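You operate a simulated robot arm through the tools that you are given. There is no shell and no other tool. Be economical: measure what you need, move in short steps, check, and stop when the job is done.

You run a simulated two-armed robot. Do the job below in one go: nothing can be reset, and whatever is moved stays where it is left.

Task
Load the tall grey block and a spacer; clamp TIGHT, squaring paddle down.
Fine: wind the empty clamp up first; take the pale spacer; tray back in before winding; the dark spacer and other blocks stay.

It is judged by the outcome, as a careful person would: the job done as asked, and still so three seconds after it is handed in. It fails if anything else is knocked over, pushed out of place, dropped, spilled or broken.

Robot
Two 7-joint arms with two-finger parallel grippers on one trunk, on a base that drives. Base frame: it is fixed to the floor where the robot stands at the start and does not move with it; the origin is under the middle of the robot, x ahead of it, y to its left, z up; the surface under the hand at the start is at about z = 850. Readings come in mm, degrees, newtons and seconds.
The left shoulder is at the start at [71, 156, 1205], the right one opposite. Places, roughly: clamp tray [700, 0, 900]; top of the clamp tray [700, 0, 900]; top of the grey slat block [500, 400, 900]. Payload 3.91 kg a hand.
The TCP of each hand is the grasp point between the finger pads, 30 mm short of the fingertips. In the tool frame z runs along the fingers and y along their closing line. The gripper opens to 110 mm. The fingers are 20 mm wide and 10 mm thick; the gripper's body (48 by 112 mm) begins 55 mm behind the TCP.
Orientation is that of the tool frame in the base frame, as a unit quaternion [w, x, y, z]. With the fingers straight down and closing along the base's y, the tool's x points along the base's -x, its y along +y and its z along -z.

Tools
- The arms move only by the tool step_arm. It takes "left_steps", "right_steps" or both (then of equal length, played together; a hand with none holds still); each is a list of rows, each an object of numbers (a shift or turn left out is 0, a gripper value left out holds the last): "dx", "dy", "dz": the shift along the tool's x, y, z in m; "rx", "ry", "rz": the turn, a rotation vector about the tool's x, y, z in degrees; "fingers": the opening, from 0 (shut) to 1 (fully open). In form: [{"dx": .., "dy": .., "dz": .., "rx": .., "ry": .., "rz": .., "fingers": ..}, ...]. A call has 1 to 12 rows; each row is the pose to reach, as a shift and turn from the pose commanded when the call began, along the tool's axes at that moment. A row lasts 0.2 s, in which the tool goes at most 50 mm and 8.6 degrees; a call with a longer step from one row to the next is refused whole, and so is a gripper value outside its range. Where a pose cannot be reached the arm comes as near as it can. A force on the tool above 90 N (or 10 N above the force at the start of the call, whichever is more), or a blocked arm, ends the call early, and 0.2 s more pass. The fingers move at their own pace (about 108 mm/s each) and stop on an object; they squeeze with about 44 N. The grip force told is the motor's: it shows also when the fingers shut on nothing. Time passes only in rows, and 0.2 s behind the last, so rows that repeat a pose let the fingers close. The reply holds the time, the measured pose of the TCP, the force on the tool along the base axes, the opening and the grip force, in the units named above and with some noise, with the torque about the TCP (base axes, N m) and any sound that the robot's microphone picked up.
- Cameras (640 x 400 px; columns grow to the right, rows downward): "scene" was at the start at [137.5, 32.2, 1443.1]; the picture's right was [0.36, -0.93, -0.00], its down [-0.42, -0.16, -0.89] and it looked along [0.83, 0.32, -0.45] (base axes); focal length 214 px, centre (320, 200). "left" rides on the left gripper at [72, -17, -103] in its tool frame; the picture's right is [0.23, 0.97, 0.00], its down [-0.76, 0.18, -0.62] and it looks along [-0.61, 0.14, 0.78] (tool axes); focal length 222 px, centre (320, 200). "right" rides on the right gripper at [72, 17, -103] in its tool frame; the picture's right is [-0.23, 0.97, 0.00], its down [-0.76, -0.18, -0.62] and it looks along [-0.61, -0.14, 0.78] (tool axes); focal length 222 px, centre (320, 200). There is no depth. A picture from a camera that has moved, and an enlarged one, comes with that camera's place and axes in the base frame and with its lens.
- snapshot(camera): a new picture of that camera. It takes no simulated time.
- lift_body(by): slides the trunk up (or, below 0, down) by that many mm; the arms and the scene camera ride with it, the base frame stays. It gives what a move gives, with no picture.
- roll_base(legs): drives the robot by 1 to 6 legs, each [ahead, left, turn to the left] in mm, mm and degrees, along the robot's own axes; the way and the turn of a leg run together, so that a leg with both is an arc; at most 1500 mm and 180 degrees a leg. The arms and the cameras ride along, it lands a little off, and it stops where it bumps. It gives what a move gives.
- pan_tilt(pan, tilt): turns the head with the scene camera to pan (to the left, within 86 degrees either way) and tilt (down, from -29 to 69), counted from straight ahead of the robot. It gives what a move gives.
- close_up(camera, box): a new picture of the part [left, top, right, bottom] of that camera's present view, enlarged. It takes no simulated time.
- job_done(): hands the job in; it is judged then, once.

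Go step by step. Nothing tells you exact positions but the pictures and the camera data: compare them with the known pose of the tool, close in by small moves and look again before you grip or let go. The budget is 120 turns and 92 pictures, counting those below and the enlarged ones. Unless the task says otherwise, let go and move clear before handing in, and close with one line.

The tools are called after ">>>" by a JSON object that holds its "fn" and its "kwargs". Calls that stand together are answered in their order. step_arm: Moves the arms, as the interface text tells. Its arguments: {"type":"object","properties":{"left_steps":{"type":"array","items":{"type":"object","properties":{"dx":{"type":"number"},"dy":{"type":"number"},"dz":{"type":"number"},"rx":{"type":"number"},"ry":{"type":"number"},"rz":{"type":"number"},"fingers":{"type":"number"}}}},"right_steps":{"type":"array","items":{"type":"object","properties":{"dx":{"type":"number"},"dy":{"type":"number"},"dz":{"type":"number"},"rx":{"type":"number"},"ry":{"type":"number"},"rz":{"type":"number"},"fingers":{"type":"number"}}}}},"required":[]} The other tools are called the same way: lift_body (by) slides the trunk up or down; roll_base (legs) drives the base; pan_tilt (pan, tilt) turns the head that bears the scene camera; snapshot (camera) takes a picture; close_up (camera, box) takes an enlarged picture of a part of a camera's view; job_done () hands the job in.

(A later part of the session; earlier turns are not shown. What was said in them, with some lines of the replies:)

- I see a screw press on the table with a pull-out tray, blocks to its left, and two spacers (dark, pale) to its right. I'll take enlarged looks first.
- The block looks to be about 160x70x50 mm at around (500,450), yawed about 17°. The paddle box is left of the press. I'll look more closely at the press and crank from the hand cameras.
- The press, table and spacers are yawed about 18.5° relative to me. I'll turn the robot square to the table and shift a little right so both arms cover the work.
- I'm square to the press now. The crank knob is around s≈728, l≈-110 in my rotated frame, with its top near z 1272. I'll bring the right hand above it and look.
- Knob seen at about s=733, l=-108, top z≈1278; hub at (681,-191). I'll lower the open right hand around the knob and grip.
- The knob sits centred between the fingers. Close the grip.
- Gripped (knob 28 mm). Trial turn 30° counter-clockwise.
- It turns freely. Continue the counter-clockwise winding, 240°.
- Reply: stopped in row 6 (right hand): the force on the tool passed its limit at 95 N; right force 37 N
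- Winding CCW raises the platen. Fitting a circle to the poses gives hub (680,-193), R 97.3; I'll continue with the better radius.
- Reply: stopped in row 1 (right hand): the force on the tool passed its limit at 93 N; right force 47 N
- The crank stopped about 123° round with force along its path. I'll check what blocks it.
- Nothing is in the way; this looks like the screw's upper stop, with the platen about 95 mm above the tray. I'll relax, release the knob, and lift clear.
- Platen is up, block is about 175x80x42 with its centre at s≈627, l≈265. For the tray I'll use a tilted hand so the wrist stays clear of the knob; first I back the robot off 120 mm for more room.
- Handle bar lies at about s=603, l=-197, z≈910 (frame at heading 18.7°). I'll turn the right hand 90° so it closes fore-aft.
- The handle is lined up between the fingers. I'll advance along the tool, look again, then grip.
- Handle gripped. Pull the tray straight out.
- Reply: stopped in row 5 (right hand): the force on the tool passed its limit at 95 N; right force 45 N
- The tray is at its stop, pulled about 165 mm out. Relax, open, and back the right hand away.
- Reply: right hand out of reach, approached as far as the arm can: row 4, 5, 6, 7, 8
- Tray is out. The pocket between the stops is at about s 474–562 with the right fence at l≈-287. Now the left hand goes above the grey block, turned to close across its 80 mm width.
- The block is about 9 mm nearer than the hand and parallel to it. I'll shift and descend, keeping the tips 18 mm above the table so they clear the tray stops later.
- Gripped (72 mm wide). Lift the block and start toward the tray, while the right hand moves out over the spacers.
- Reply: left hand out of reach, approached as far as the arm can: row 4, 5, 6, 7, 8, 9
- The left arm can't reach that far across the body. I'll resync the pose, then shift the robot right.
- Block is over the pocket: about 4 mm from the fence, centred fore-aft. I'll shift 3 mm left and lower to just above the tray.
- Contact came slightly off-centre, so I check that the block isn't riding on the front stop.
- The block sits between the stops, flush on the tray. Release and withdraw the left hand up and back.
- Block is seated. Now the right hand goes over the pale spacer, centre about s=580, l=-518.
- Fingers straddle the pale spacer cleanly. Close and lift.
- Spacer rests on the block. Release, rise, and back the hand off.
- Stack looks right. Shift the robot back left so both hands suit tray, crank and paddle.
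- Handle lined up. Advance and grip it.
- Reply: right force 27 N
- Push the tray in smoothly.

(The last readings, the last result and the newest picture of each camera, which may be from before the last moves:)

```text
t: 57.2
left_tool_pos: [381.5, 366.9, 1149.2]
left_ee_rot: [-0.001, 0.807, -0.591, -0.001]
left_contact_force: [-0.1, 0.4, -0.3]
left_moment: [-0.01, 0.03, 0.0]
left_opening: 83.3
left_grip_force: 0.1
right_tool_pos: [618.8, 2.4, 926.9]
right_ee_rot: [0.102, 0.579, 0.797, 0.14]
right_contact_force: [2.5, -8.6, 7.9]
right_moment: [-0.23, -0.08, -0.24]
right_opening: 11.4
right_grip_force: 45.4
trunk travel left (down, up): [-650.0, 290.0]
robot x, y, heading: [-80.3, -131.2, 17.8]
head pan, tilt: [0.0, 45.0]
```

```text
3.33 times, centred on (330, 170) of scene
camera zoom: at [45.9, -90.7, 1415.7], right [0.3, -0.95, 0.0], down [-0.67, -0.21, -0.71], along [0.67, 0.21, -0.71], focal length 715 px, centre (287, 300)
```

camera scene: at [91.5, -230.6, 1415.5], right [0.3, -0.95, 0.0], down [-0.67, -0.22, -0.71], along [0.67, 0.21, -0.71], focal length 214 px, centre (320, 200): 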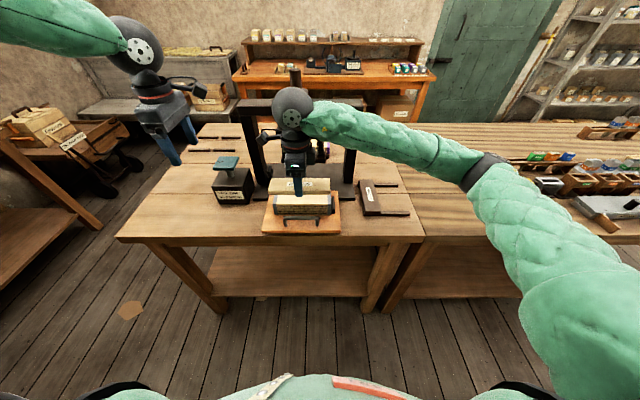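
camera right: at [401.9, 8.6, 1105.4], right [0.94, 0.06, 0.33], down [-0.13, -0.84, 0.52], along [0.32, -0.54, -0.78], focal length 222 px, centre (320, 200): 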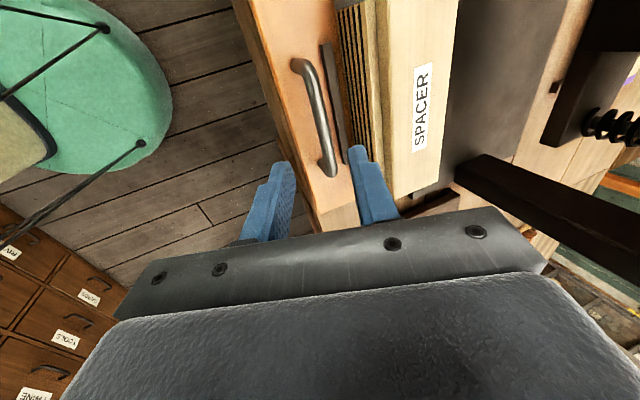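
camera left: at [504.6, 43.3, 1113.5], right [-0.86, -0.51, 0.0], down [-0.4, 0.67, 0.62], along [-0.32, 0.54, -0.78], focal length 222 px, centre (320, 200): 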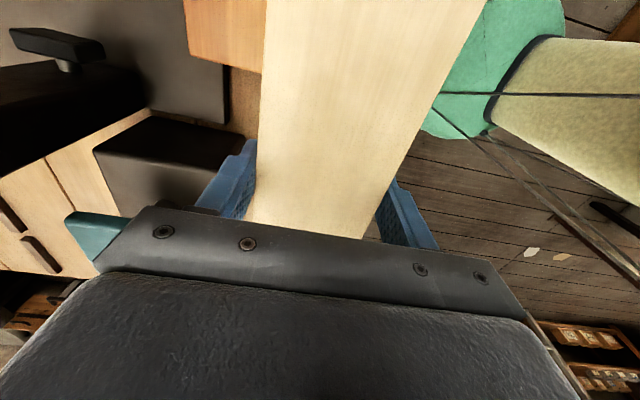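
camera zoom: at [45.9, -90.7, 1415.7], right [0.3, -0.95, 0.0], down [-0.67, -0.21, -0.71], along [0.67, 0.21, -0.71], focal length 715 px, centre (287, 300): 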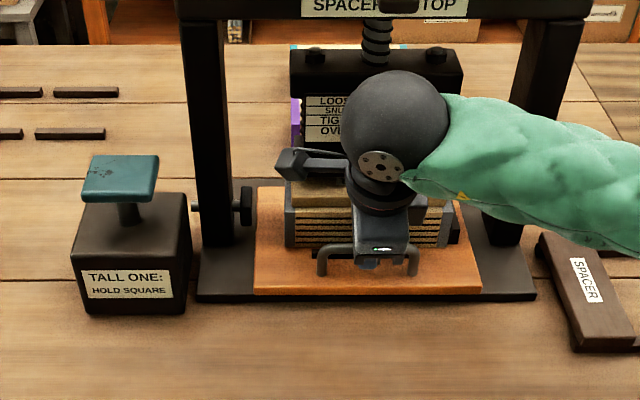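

>>> {"fn": "step_arm", "kwargs": {"right_steps": [{"dy": 0.0047, "dz": 0.0017}, {"dy": 0.0085, "dz": 0.0031}, {"dy": 0.0113, "dz": 0.0041}, {"dy": 0.0132, "dz": 0.0048}, {"dy": 0.0132, "dz": 0.0048}]}}

```text
t: 58.4
left_tool_pos: [383.2, 367.7, 1149.8]
left_ee_rot: [0.0, 0.808, -0.59, -0.001]
left_contact_force: [-0.5, -0.7, -0.2]
left_moment: [-0.01, -0.05, -0.01]
left_opening: 83.5
left_grip_force: 0.0
right_tool_pos: [631.9, 6.1, 927.8]
right_ee_rot: [0.102, 0.58, 0.796, 0.141]
right_contact_force: [4.6, -7.3, 8.7]
right_moment: [-0.41, -0.18, -0.31]
right_opening: 11.7
right_grip_force: 44.7
trunk travel left (down, up): [-650.0, 290.0]
robot x, y, heading: [-81.2, -128.2, 17.6]
head pan, tilt: [0.0, 45.0]
```

>>> {"fn": "step_arm", "kwargs": {"right_steps": [{"dy": 0.0024, "dz": 0.0009}, {"dy": 0.0047, "dz": 0.0017}, {"dy": 0.0047, "dz": 0.0017}]}}

>>> {"fn": "close_up", "kwargs": {"camera": "scene", "box": [240, 110, 420, 230]}}

```text
t: 59.2
left_tool_pos: [380.2, 365.8, 1150.1]
left_ee_rot: [-0.002, 0.807, -0.591, 0.0]
left_contact_force: [0.1, -0.9, 0.7]
left_moment: [0.01, 0.0, -0.01]
left_opening: 83.7
left_grip_force: 0.1
right_tool_pos: [633.4, 7.8, 927.5]
right_ee_rot: [0.102, 0.579, 0.797, 0.14]
right_contact_force: [-28.0, -21.1, 2.6]
right_moment: [-0.12, 0.43, -0.23]
right_opening: 11.8
right_grip_force: 45.1
trunk travel left (down, up): [-650.0, 290.0]
robot x, y, heading: [-79.3, -128.6, 17.9]
head pan, tilt: [0.0, 45.0]
```

```text
3.33 times, centred on (330, 170) of scene
camera zoom: at [43.4, -91.8, 1415.8], right [0.3, -0.95, 0.0], down [-0.67, -0.21, -0.71], along [0.67, 0.22, -0.71], focal length 715 px, centre (287, 300)
```

zoom: 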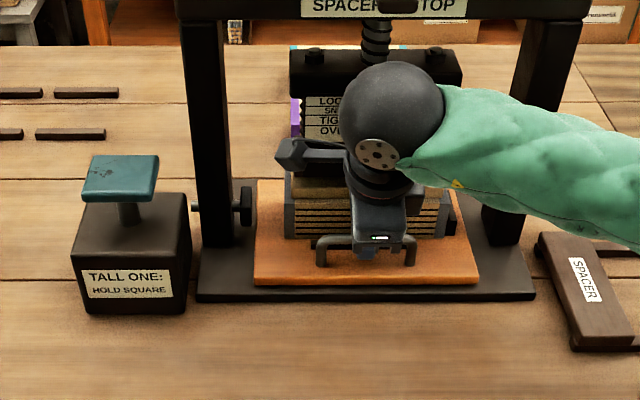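

Tray is home against its stop. Release the handle and back the hand out.

>>> {"fn": "step_arm", "kwargs": {"right_steps": [{"dy": -0.001, "fingers": 0.34}, {"dy": -0.001, "fingers": 0.34}, {"dz": -0.035}, {"dz": -0.07}, {"dy": -0.03, "dz": -0.09}, {"dy": -0.06, "dz": -0.11}, {"dy": -0.09, "dz": -0.13, "rx": 5}, {"dy": -0.09, "dz": -0.17, "rx": 10}, {"dy": -0.08, "dz": -0.21, "rx": 15}, {"dy": -0.07, "dz": -0.255, "rx": 20}, {"dy": -0.055, "dz": -0.3, "rx": 20}]}}

>>> {"fn": "snapshot", "kwargs": {"camera": "scene"}}

>>> {"fn": "close_up", "kwargs": {"camera": "scene", "box": [240, 90, 420, 220]}}

```text
t: 61.6
left_tool_pos: [381.5, 369.1, 1148.3]
left_ee_rot: [-0.001, 0.807, -0.59, 0.0]
left_contact_force: [0.4, -0.4, 0.7]
left_moment: [0.0, -0.01, 0.0]
left_opening: 83.4
left_grip_force: 0.0
right_tool_pos: [489.0, -38.8, 1190.3]
right_ee_rot: [0.0, 0.588, 0.809, 0.0]
right_contact_force: [-0.2, 0.2, -0.6]
right_moment: [-0.02, 0.0, 0.0]
right_opening: 37.0
right_grip_force: 0.0
trunk travel left (down, up): [-650.0, 290.0]
robot x, y, heading: [-83.1, -125.8, 17.8]
head pan, tilt: [0.0, 45.0]
```

```text
23 pictures are left
camera scene: at [44.9, -89.6, 1415.6], right [0.3, -0.95, 0.0], down [-0.67, -0.22, -0.71], along [0.67, 0.21, -0.71], focal length 214 px, centre (320, 200)
```

scene: 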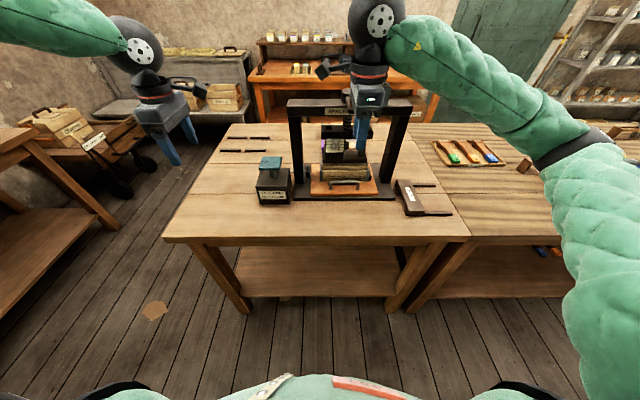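

```text
3.08 times, centred on (330, 155) of scene
camera zoom: at [44.9, -89.6, 1415.6], right [0.3, -0.95, 0.0], down [-0.67, -0.22, -0.71], along [0.67, 0.21, -0.71], focal length 660 px, centre (289, 338)
```

zoom: 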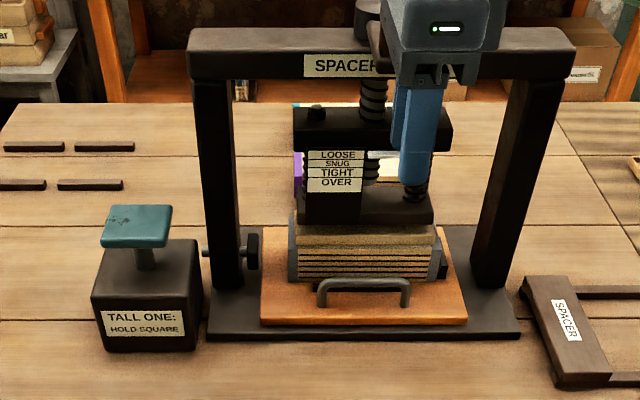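

The stack is under the platen. Paddle pad centre is about s=612, l=66, top z≈993. I'll bring the left hand, fingers closed, above it while the right hand rises above the knob.

>>> {"fn": "step_arm", "kwargs": {"left_steps": [{"fingers": 0, "dx": 0.028, "dy": -0.022}, {"dx": 0.056, "dy": -0.045}, {"dx": 0.084, "dy": -0.068, "dz": 0.02}, {"dx": 0.113, "dy": -0.091, "dz": 0.04}, {"dx": 0.141, "dy": -0.114, "dz": 0.055}, {"dx": 0.169, "dy": -0.136, "dz": 0.07}, {"dx": 0.169, "dy": -0.136, "dz": 0.07}, {"dx": 0.169, "dy": -0.136, "dz": 0.07}, {"dx": 0.169, "dy": -0.136, "dz": 0.07}, {"dx": 0.169, "dy": -0.136, "dz": 0.07}, {"dx": 0.169, "dy": -0.136, "dz": 0.07}], "right_steps": [{"dz": -0.04, "fingers": 0.6}, {"dz": -0.08, "rz": -8}, {"dz": -0.12, "rz": -16}, {"dz": -0.16, "rz": -24}, {"dz": -0.17, "rz": -32.4}, {"dz": -0.17, "rz": -40.8}, {"dz": -0.17, "rz": -49.2}, {"dz": -0.17, "rz": -57.6}, {"dz": -0.17, "rz": -66}, {"dz": -0.17, "rz": -74.4}, {"dz": -0.17, "rz": -82.8}]}}

>>> {"fn": "close_up", "kwargs": {"camera": "scene", "box": [220, 60, 400, 220]}}

>>> {"fn": "close_up", "kwargs": {"camera": "left", "box": [160, 0, 480, 200]}}

```text
t: 64.0
left_tool_pos: [564.4, 248.2, 1077.7]
left_ee_rot: [-0.001, 0.807, -0.591, 0.0]
left_contact_force: [0.3, 0.8, 0.2]
left_moment: [0.03, 0.04, -0.01]
left_opening: 0.0
left_grip_force: 37.3
right_tool_pos: [490.9, -39.1, 1359.5]
right_ee_rot: [0.0, -0.095, 0.995, 0.0]
right_contact_force: [0.7, 0.1, 0.8]
right_moment: [-0.02, 0.02, 0.01]
right_opening: 66.2
right_grip_force: 0.1
trunk travel left (down, up): [-650.0, 290.0]
robot x, y, heading: [-81.7, -131.8, 17.7]
head pan, tilt: [0.0, 45.0]
```

```text
2.50 times, centred on (310, 140) of scene
camera zoom: at [47.0, -89.8, 1415.5], right [0.3, -0.95, 0.0], down [-0.67, -0.21, -0.71], along [0.67, 0.21, -0.71], focal length 536 px, centre (345, 350)
```

zoom: 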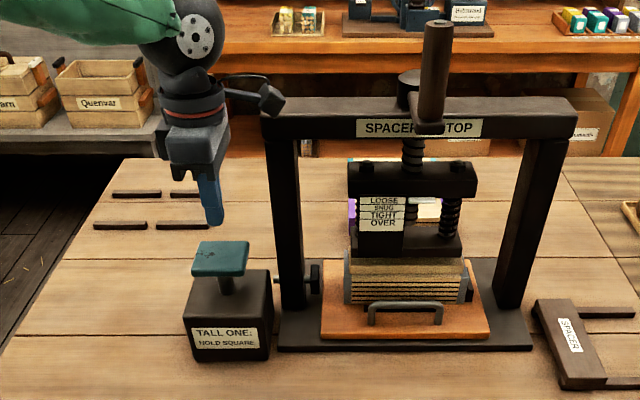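

```text
2.00 times, centred on (320, 100) of left
camera zoom: at [602.8, 183.6, 1182.4], right [-0.86, -0.51, 0.0], down [-0.4, 0.67, 0.62], along [-0.32, 0.54, -0.78], focal length 444 px, centre (320, 400)
```

zoom: 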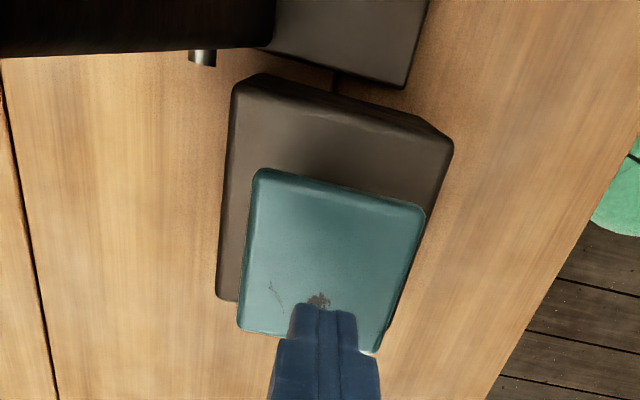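

The fingertips are over the pad centre. Press the paddle down in small steps.

>>> {"fn": "step_arm", "kwargs": {"left_steps": [{"dz": 0.03}, {"dz": 0.05}, {"dz": 0.06}, {"dz": 0.065}]}}

>>> {"fn": "close_up", "kwargs": {"camera": "scene", "box": [220, 100, 400, 220]}}

```text
t: 65.0
left_tool_pos: [563.8, 250.0, 1013.8]
left_ee_rot: [-0.001, 0.807, -0.59, -0.001]
left_contact_force: [1.5, 1.8, 4.9]
left_moment: [0.04, -0.05, 0.01]
left_opening: 0.0
left_grip_force: 37.7
right_tool_pos: [489.7, -38.2, 1360.7]
right_ee_rot: [0.0, -0.093, 0.996, 0.0]
right_contact_force: [0.3, 0.6, -0.8]
right_moment: [-0.02, -0.02, -0.01]
right_opening: 65.9
right_grip_force: 0.1
trunk travel left (down, up): [-650.0, 290.0]
robot x, y, heading: [-79.5, -127.3, 17.6]
head pan, tilt: [0.0, 45.0]
```

```text
3.33 times, centred on (310, 160) of scene
camera zoom: at [46.2, -89.7, 1415.6], right [0.3, -0.95, 0.0], down [-0.67, -0.22, -0.71], along [0.67, 0.21, -0.71], focal length 715 px, centre (353, 333)
```

zoom: 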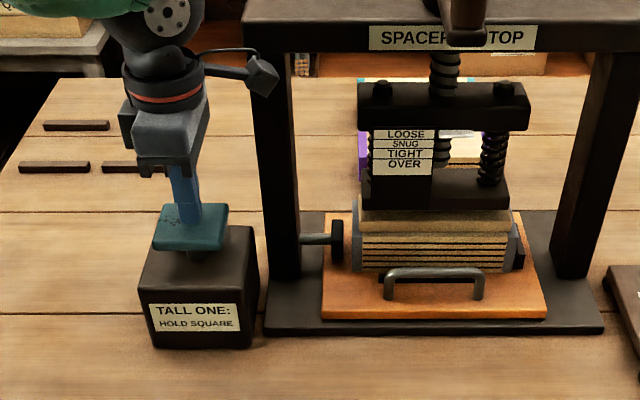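

Paddle moves and the pusher extends toward the block. Continue pressing.

>>> {"fn": "step_arm", "kwargs": {"left_steps": [{"dz": 0.004}, {"dz": 0.008}, {"dz": 0.008}]}}

>>> {"fn": "step_arm", "kwargs": {"left_steps": [{"dz": 0.003}, {"dz": 0.006}, {"dz": 0.006}]}}

>>> {"fn": "close_up", "kwargs": {"camera": "scene", "box": [240, 130, 400, 220]}}

```text
t: 65.8
left_tool_pos: [563.8, 247.4, 1005.4]
left_ee_rot: [0.0, 0.807, -0.59, 0.0]
left_contact_force: [-0.9, 4.5, 8.7]
left_moment: [0.05, 0.03, -0.01]
left_opening: 0.0
left_grip_force: 37.7
right_tool_pos: [488.6, -38.7, 1360.9]
right_ee_rot: [0.001, -0.093, 0.996, -0.001]
right_contact_force: [-0.2, 0.4, -0.3]
right_moment: [-0.02, 0.0, 0.03]
right_opening: 65.9
right_grip_force: 0.1
trunk travel left (down, up): [-650.0, 290.0]
robot x, y, heading: [-75.7, -121.7, 17.7]
head pan, tilt: [0.0, 45.0]
```

```text
t: 66.6
left_tool_pos: [563.1, 248.8, 1005.3]
left_ee_rot: [-0.003, 0.807, -0.59, 0.002]
left_contact_force: [5.7, 19.1, 65.0]
left_moment: [0.5, -0.12, -0.27]
left_opening: 0.2
left_grip_force: 38.0
right_tool_pos: [485.7, -39.8, 1363.7]
right_ee_rot: [0.002, -0.094, 0.996, 0.0]
right_contact_force: [-0.8, 0.1, -0.3]
right_moment: [-0.04, -0.02, 0.01]
right_opening: 66.0
right_grip_force: 0.0
trunk travel left (down, up): [-650.0, 290.0]
robot x, y, heading: [-79.6, -129.0, 17.9]
head pan, tilt: [0.0, 45.0]
```

```text
4.00 times, centred on (320, 175) of scene
camera zoom: at [42.5, -90.6, 1416.7], right [0.3, -0.95, 0.0], down [-0.67, -0.21, -0.71], along [0.68, 0.22, -0.71], focal length 858 px, centre (320, 300)
```

zoom: 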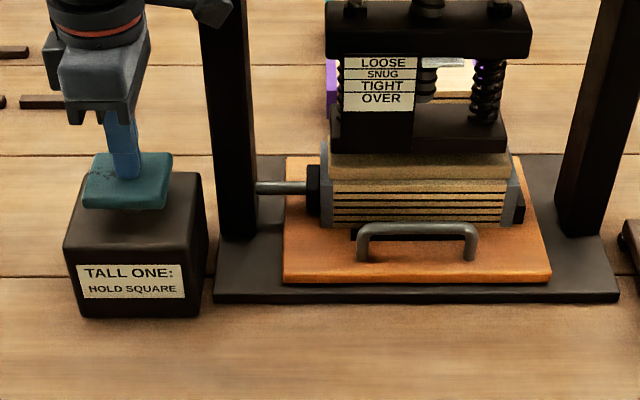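

The paddle is bottomed and the block is squared against the fence. I'll ease the press force and bring the right hand over the knob.

>>> {"fn": "step_arm", "kwargs": {"left_steps": [{"dz": -0.002}, {"dz": -0.004}, {"dz": -0.004}, {"dz": -0.004}], "right_steps": [{"dx": -0.0435, "dy": 0.0044, "rz": -2.5}, {"dx": -0.087, "dy": 0.0088, "rz": -5}, {"dx": -0.1304, "dy": 0.0132, "rz": -7}, {"dx": -0.1304, "dy": 0.0132, "rz": -7}]}}

>>> {"fn": "snapshot", "kwargs": {"camera": "right"}}

```text
t: 67.6
left_tool_pos: [563.8, 247.9, 1005.6]
left_ee_rot: [-0.003, 0.807, -0.59, 0.0]
left_contact_force: [19.9, 19.1, 55.6]
left_moment: [0.52, -0.59, 0.02]
left_opening: 0.0
left_grip_force: 37.7
right_tool_pos: [613.5, -2.9, 1360.1]
right_ee_rot: [0.001, -0.154, 0.988, 0.001]
right_contact_force: [-0.6, 0.3, 0.2]
right_moment: [0.01, -0.01, 0.0]
right_opening: 66.1
right_grip_force: 0.0
trunk travel left (down, up): [-650.0, 290.0]
robot x, y, heading: [-82.3, -132.7, 17.6]
head pan, tilt: [0.0, 45.0]
```

```text
17 pictures are left
camera right: at [538.9, -8.7, 1464.5], right [-0.08, 1.0, 0.0], down [0.78, 0.06, 0.62], along [0.62, 0.05, -0.78], focal length 222 px, centre (320, 200)
```

right: 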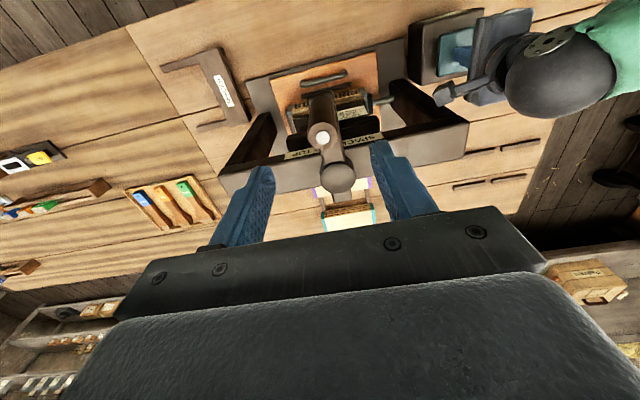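

Right hand is directly over the knob. Descend and grip; ease the left hand a touch more.

>>> {"fn": "step_arm", "kwargs": {"left_steps": [{"dz": -0.002}, {"dz": -0.003}, {"dz": -0.003}, {"dz": -0.003}, {"dz": -0.003}, {"dz": -0.003}, {"dz": -0.003}], "right_steps": [{"dz": 0.04}, {"dz": 0.08}, {"dz": 0.119}, {"dz": 0.119, "fingers": 0.2}, {"dz": 0.119, "fingers": 0}, {"dz": 0.119, "fingers": 0}, {"dz": 0.119, "fingers": 0}]}}

```text
t: 69.2
left_tool_pos: [562.5, 248.5, 1005.4]
left_ee_rot: [0.001, 0.807, -0.591, -0.001]
left_contact_force: [-0.3, -3.6, 7.7]
left_moment: [-0.15, -0.08, -0.03]
left_opening: 0.0
left_grip_force: 37.6
right_tool_pos: [614.6, -1.5, 1241.4]
right_ee_rot: [0.001, -0.154, 0.988, 0.0]
right_contact_force: [-5.6, 8.4, 1.3]
right_moment: [-0.34, -1.53, 0.03]
right_opening: 27.3
right_grip_force: 44.8
trunk travel left (down, up): [-650.0, 290.0]
robot x, y, heading: [-82.8, -131.0, 17.7]
head pan, tilt: [0.0, 45.0]
```

Gripped. Wind down 90° clockwise with the paddle held, then check the gauge.

>>> {"fn": "step_arm", "kwargs": {"left_steps": [{"dz": 0.002}, {"dz": 0.002}, {"dz": 0.002}, {"dz": 0.002}, {"dz": 0.002}, {"dz": 0.002}, {"dz": 0.002}], "right_steps": [{"dx": -0.0024, "dy": 0.0253}, {"dx": -0.0112, "dy": 0.0492}, {"dx": -0.026, "dy": 0.0699}, {"dx": -0.0455, "dy": 0.0861}, {"dx": -0.0687, "dy": 0.0967}, {"dx": -0.0937, "dy": 0.1009}, {"dx": -0.0937, "dy": 0.1009}]}}

>>> {"fn": "close_up", "kwargs": {"camera": "scene", "box": [240, 100, 420, 220]}}

```text
t: 70.8
left_tool_pos: [562.6, 248.1, 1005.6]
left_ee_rot: [-0.002, 0.807, -0.59, -0.001]
left_contact_force: [-10.1, -6.8, 25.2]
left_moment: [-0.26, 0.27, -0.02]
left_opening: 0.0
left_grip_force: 37.4
right_tool_pos: [672.9, 123.1, 1241.6]
right_ee_rot: [0.002, -0.153, 0.988, 0.0]
right_contact_force: [-1.8, 5.2, -16.4]
right_moment: [-1.08, 0.53, 0.07]
right_opening: 27.7
right_grip_force: 44.7
trunk travel left (down, up): [-650.0, 290.0]
robot x, y, heading: [-81.1, -128.9, 17.6]
head pan, tilt: [0.0, 45.0]
```

```text
3.33 times, centred on (330, 160) of scene
camera zoom: at [45.0, -90.3, 1415.8], right [0.3, -0.95, 0.0], down [-0.67, -0.21, -0.71], along [0.67, 0.22, -0.71], focal length 715 px, centre (287, 333)
```

zoom: 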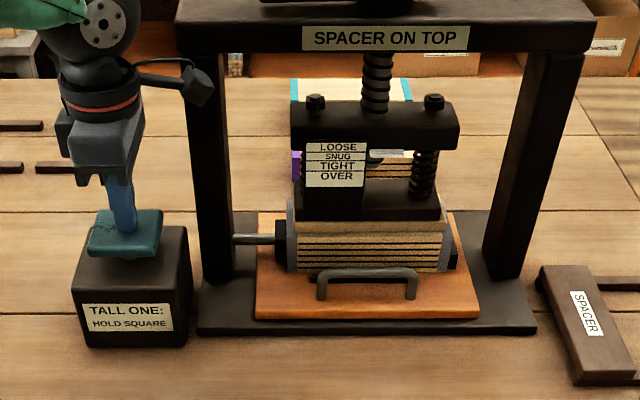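

>>> {"fn": "close_up", "kwargs": {"camera": "scene", "box": [305, 120, 375, 180]}}

```text
6.67 times, centred on (340, 150) of scene
camera zoom: at [45.0, -90.3, 1415.8], right [0.3, -0.95, 0.0], down [-0.67, -0.21, -0.71], along [0.67, 0.22, -0.71], focal length 1430 px, centre (187, 533)
```

zoom: 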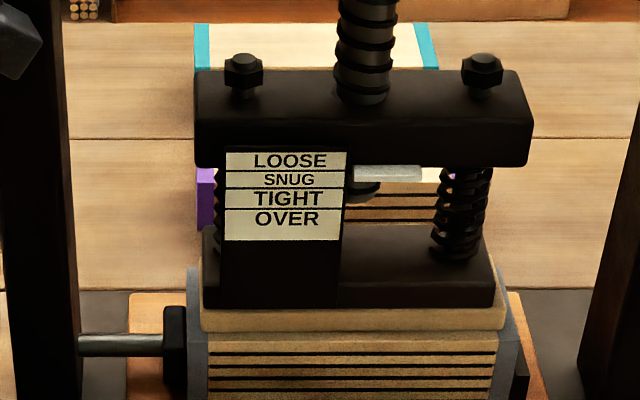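

The silver pointer on the upper bar reads against the label; it sits near LOOSE/SNUG now. Wind 45° more.

>>> {"fn": "step_arm", "kwargs": {"left_steps": [{}, {}, {}, {}, {}], "right_steps": [{"dx": -0.0125, "dy": -0.0002}, {"dx": -0.0253, "dy": -0.0024}, {"dx": -0.0492, "dy": -0.0112}, {"dx": -0.0699, "dy": -0.026}, {"dx": -0.0699, "dy": -0.026}]}}

>>> {"fn": "close_up", "kwargs": {"camera": "scene", "box": [305, 120, 375, 180]}}

```text
t: 72.0
left_tool_pos: [562.4, 249.3, 1005.3]
left_ee_rot: [-0.001, 0.807, -0.59, 0.001]
left_contact_force: [-5.2, -13.9, 38.2]
left_moment: [-0.4, 0.18, 0.11]
left_opening: 0.0
left_grip_force: 37.9
right_tool_pos: [748.2, 121.3, 1242.1]
right_ee_rot: [0.001, -0.155, 0.988, 0.0]
right_contact_force: [13.7, 34.0, -2.7]
right_moment: [-1.16, 0.05, 0.1]
right_opening: 27.4
right_grip_force: 45.0
trunk travel left (down, up): [-650.0, 290.0]
robot x, y, heading: [-81.6, -126.5, 17.7]
head pan, tilt: [0.0, 45.0]
```

```text
6.67 times, centred on (340, 150) of scene
camera zoom: at [45.6, -87.9, 1416.0], right [0.3, -0.95, 0.0], down [-0.67, -0.22, -0.71], along [0.67, 0.21, -0.71], focal length 1430 px, centre (187, 533)
```

zoom: 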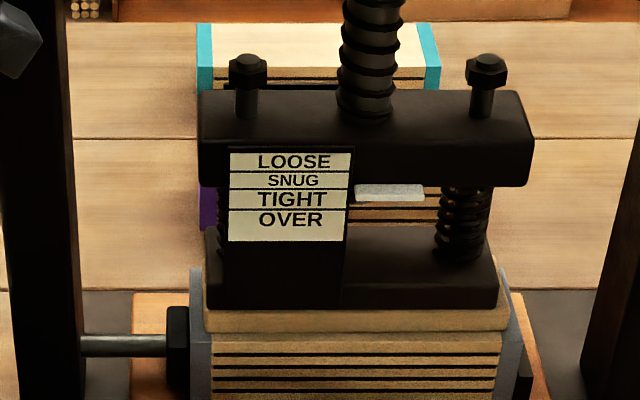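

The pointer is now just inside TIGHT; I'll add 15° to bring it to the middle of the band.

>>> {"fn": "step_arm", "kwargs": {"left_steps": [{}, {}, {}, {}], "right_steps": [{"dx": -0.0085, "dy": -0.009}, {"dx": -0.0162, "dy": -0.0195}, {"dx": -0.0162, "dy": -0.0195}, {"dx": -0.0162, "dy": -0.0195}]}}

>>> {"fn": "close_up", "kwargs": {"camera": "scene", "box": [315, 130, 365, 170]}}

```text
t: 73.0
left_tool_pos: [563.2, 249.4, 1005.6]
left_ee_rot: [0.0, 0.807, -0.59, 0.001]
left_contact_force: [-3.3, 0.5, 48.9]
left_moment: [-0.01, 0.13, -0.36]
left_opening: 0.0
left_grip_force: 38.6
right_tool_pos: [769.5, 106.4, 1241.5]
right_ee_rot: [0.0, -0.154, 0.988, 0.0]
right_contact_force: [22.2, 27.4, 4.0]
right_moment: [0.38, -0.39, 0.12]
right_opening: 27.3
right_grip_force: 44.8
trunk travel left (down, up): [-650.0, 290.0]
robot x, y, heading: [-82.4, -131.9, 17.7]
head pan, tilt: [0.0, 45.0]
```

```text
10.00 times, centred on (340, 150) of scene
camera zoom: at [45.2, -88.4, 1415.9], right [0.3, -0.95, 0.0], down [-0.67, -0.22, -0.71], along [0.67, 0.21, -0.71], focal length 2145 px, centre (120, 700)
```

zoom: 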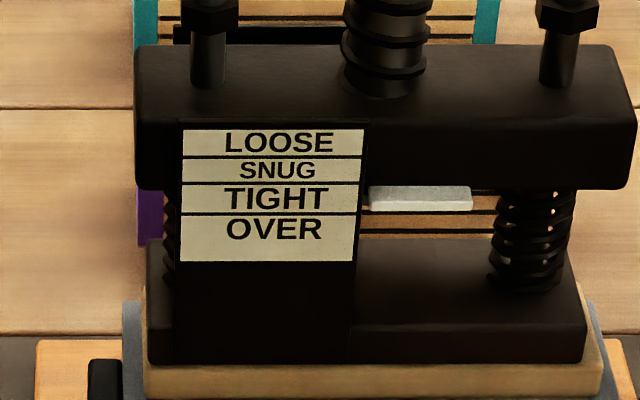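

Pointer is centred in TIGHT. Release the knob, rise clear, and check that it holds, with the paddle still held.

>>> {"fn": "step_arm", "kwargs": {"left_steps": [{}, {}, {}, {}, {}, {}], "right_steps": [{"fingers": 0.3}, {"fingers": 0.6}, {"fingers": 0.6}, {"dz": -0.04}, {"dz": -0.08}, {"dz": -0.12}]}}

>>> {"fn": "close_up", "kwargs": {"camera": "scene", "box": [315, 130, 365, 170]}}

```text
t: 74.4
left_tool_pos: [562.6, 247.6, 1005.6]
left_ee_rot: [-0.001, 0.807, -0.591, 0.0]
left_contact_force: [6.3, 16.5, 42.7]
left_moment: [0.38, -0.19, -0.06]
left_opening: 0.0
left_grip_force: 37.4
right_tool_pos: [768.1, 104.8, 1361.8]
right_ee_rot: [0.001, -0.154, 0.988, 0.001]
right_contact_force: [0.3, -0.4, 1.0]
right_moment: [0.06, 0.04, -0.01]
right_opening: 65.9
right_grip_force: 0.1
trunk travel left (down, up): [-650.0, 290.0]
robot x, y, heading: [-83.0, -127.8, 17.8]
head pan, tilt: [0.0, 45.0]
```

```text
10.00 times, centred on (340, 150) of scene
camera zoom: at [44.3, -89.7, 1415.7], right [0.3, -0.95, 0.0], down [-0.67, -0.21, -0.71], along [0.67, 0.21, -0.71], focal length 2145 px, centre (120, 700)
```

zoom: 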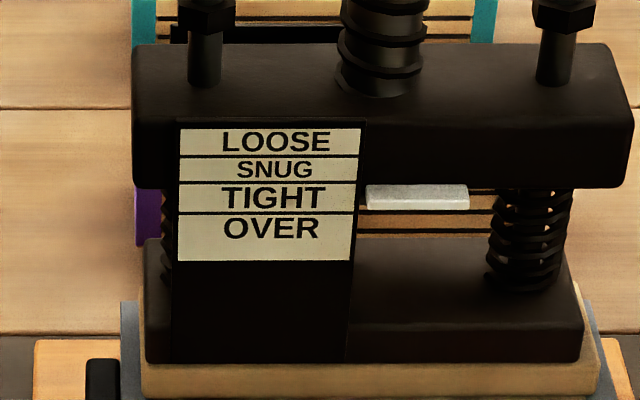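

It holds. Now let the paddle go and raise the left hand clear, then look at the whole press.

>>> {"fn": "step_arm", "kwargs": {"left_steps": [{"dz": -0.02}, {"dz": -0.06}, {"dz": -0.1}, {"dz": -0.14}, {"dz": -0.18, "dy": 0.03, "dx": -0.03}, {"dz": -0.22, "dy": 0.06, "dx": -0.06}, {"dz": -0.26, "dy": 0.08, "dx": -0.08}, {"dz": -0.3, "dy": 0.1, "dx": -0.1}, {"dz": -0.34, "dy": 0.1, "dx": -0.12}], "right_steps": [{"dz": -0.02}, {"dz": -0.04}, {"dx": 0.03, "dz": -0.06}, {"dx": 0.06, "dz": -0.08}, {"dx": 0.09, "dy": -0.03, "dz": -0.1}, {"dx": 0.12, "dy": -0.06, "dz": -0.12}, {"dx": 0.14, "dy": -0.1, "dz": -0.14}, {"dx": 0.16, "dy": -0.14, "dz": -0.15}, {"dx": 0.16, "dy": -0.18, "dz": -0.15}]}}

>>> {"fn": "snapshot", "kwargs": {"camera": "scene"}}

>>> {"fn": "close_up", "kwargs": {"camera": "scene", "box": [240, 90, 420, 220]}}

```text
refused: row 5 steps farther than a row can; nothing moved
```

```text
11 pictures are left
camera scene: at [44.3, -89.7, 1415.7], right [0.3, -0.95, 0.0], down [-0.67, -0.21, -0.71], along [0.67, 0.21, -0.71], focal length 214 px, centre (320, 200)
```

scene: 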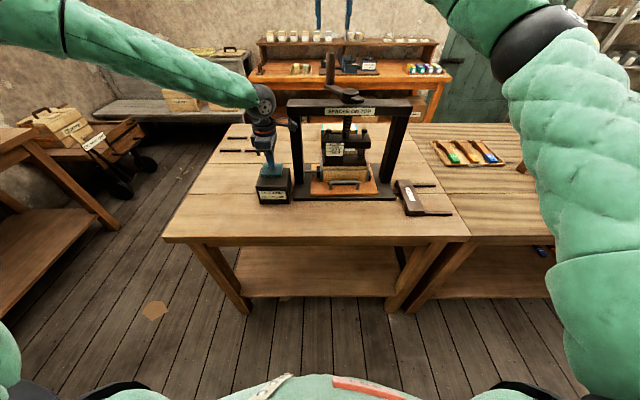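

```text
3.08 times, centred on (330, 155) of scene
camera zoom: at [44.3, -89.7, 1415.7], right [0.3, -0.95, 0.0], down [-0.67, -0.21, -0.71], along [0.67, 0.21, -0.71], focal length 660 px, centre (289, 338)
```

zoom: 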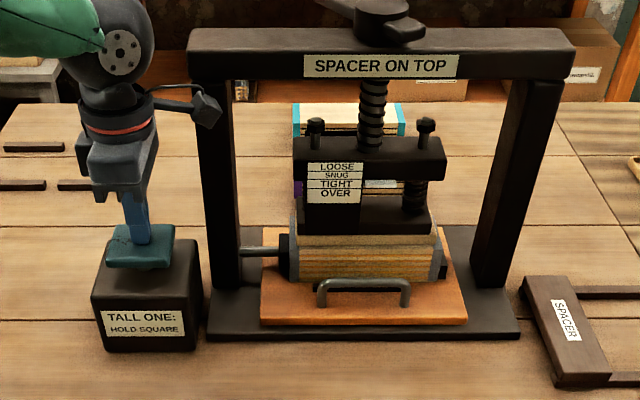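

The block's slats are now pressed together. Step sizes were too large; retry with shorter ones.

>>> {"fn": "step_arm", "kwargs": {"left_steps": [{"dz": -0.02}, {"dz": -0.05}, {"dz": -0.085}, {"dz": -0.12}, {"dz": -0.15, "dy": 0.015, "dx": -0.015}, {"dz": -0.18, "dy": 0.03, "dx": -0.03}, {"dz": -0.21, "dy": 0.045, "dx": -0.045}, {"dz": -0.24, "dy": 0.06, "dx": -0.06}, {"dz": -0.27, "dy": 0.075, "dx": -0.075}, {"dz": -0.3, "dy": 0.09, "dx": -0.09}], "right_steps": [{"dz": -0.02}, {"dz": -0.04}, {"dz": -0.06, "dx": 0.02}, {"dz": -0.08, "dx": 0.04}, {"dz": -0.1, "dx": 0.06, "dy": -0.02}, {"dz": -0.11, "dx": 0.08, "dy": -0.05}, {"dz": -0.12, "dx": 0.1, "dy": -0.08}, {"dz": -0.13, "dx": 0.12, "dy": -0.11}, {"dz": -0.14, "dx": 0.14, "dy": -0.14}, {"dz": -0.15, "dx": 0.16, "dy": -0.17}]}}

>>> {"fn": "close_up", "kwargs": {"camera": "scene", "box": [230, 90, 410, 220]}}

```text
t: 76.6
left_tool_pos: [448.5, 304.8, 1307.7]
left_ee_rot: [-0.001, 0.807, -0.591, 0.0]
left_contact_force: [0.0, -0.6, 0.4]
left_moment: [0.01, -0.05, 0.01]
left_opening: 0.1
left_grip_force: 37.6
right_tool_pos: [666.7, -107.0, 1513.2]
right_ee_rot: [0.002, -0.154, 0.988, 0.001]
right_contact_force: [-0.7, -0.3, 0.6]
right_moment: [0.01, -0.06, 0.0]
right_opening: 65.9
right_grip_force: 0.1
trunk travel left (down, up): [-650.0, 290.0]
robot x, y, heading: [-81.6, -133.5, 17.8]
head pan, tilt: [0.0, 45.0]
```

```text
3.08 times, centred on (320, 155) of scene
camera zoom: at [43.3, -91.9, 1415.9], right [0.3, -0.95, 0.0], down [-0.67, -0.21, -0.71], along [0.67, 0.22, -0.71], focal length 660 px, centre (320, 338)
```

zoom: 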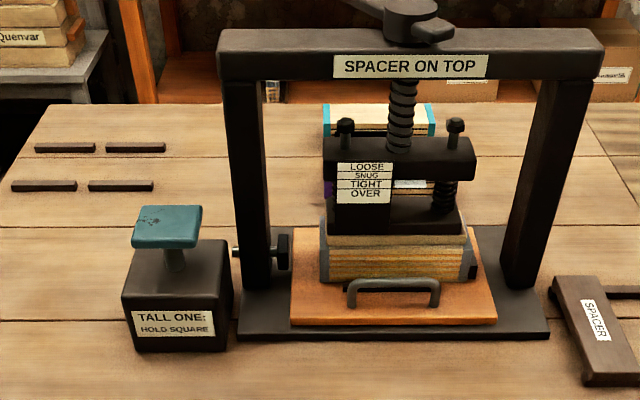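

Stack is held, paddle has sprung back. To rule out parallax in the gauge reading I lower the trunk for a flatter view (both hands remain clear).

>>> {"fn": "lift_body", "kwargs": {"by": -190}}

>>> {"fn": "pan_tilt", "kwargs": {"pan": 0, "tilt": 20}}

>>> {"fn": "snapshot", "kwargs": {"camera": "scene"}}

>>> {"fn": "close_up", "kwargs": {"camera": "scene", "box": [300, 170, 390, 250]}}

```text
t: 78.7
left_tool_pos: [450.9, 306.5, 1115.8]
left_ee_rot: [-0.001, 0.807, -0.59, -0.001]
left_contact_force: [0.1, 0.6, -0.1]
left_moment: [0.0, -0.02, -0.02]
left_opening: 0.0
left_grip_force: 37.2
right_tool_pos: [670.6, -105.1, 1321.6]
right_ee_rot: [-0.001, -0.154, 0.988, 0.0]
right_contact_force: [0.1, -0.3, -0.5]
right_moment: [0.05, -0.01, 0.0]
right_opening: 66.3
right_grip_force: 0.0
trunk travel left (down, up): [-460.0, 480.0]
robot x, y, heading: [-79.8, -127.9, 17.6]
head pan, tilt: [0.0, 45.0]
```

```text
t: 79.5
left_tool_pos: [452.4, 307.5, 1115.5]
left_ee_rot: [-0.001, 0.807, -0.59, -0.001]
left_contact_force: [-0.4, -0.5, 0.3]
left_moment: [-0.03, 0.0, -0.03]
left_opening: 0.0
left_grip_force: 38.3
right_tool_pos: [670.2, -104.9, 1321.9]
right_ee_rot: [0.0, -0.154, 0.988, 0.0]
right_contact_force: [-0.3, 0.4, 0.4]
right_moment: [0.0, 0.03, -0.01]
right_opening: 66.3
right_grip_force: 0.1
trunk travel left (down, up): [-460.0, 480.0]
robot x, y, heading: [-81.8, -128.0, 17.7]
head pan, tilt: [0.0, 20.0]
```

```text
8 pictures are left
camera scene: at [57.5, -86.3, 1264.2], right [0.3, -0.95, 0.0], down [-0.33, -0.1, -0.94], along [0.89, 0.29, -0.34], focal length 214 px, centre (320, 200)
```

scene: 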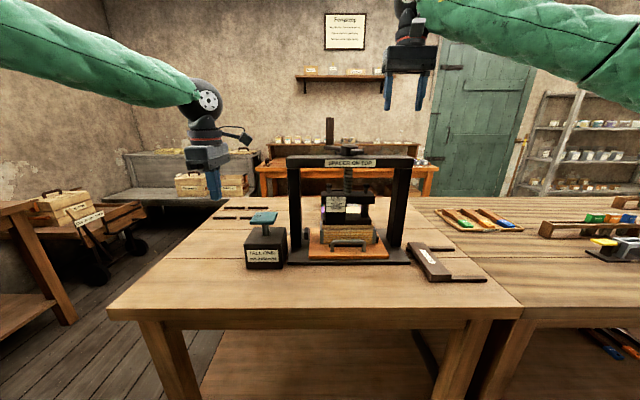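

```text
5.00 times, centred on (345, 210) of scene
camera zoom: at [57.5, -86.3, 1264.2], right [0.3, -0.95, 0.0], down [-0.33, -0.1, -0.94], along [0.89, 0.29, -0.34], focal length 1072 px, centre (195, 150)
```

zoom: 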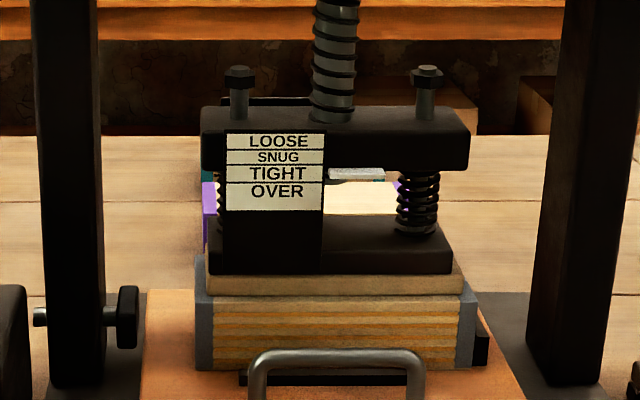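

From the flatter view the pointer also sits mid-TIGHT, with the spacer on top of the block, the tray home and everything else undisturbed. Handing in.

>>> {"fn": "job_done", "kwargs": {}}

```text
The job is handed in.
```

The tall grey block and the pale spacer are clamped at TIGHT, with the squaring paddle held down while I wound the clamp. I let the paddle go afterwards and it sprang back up. The tray is in, and the dark spacer and other blocks were left where they were.
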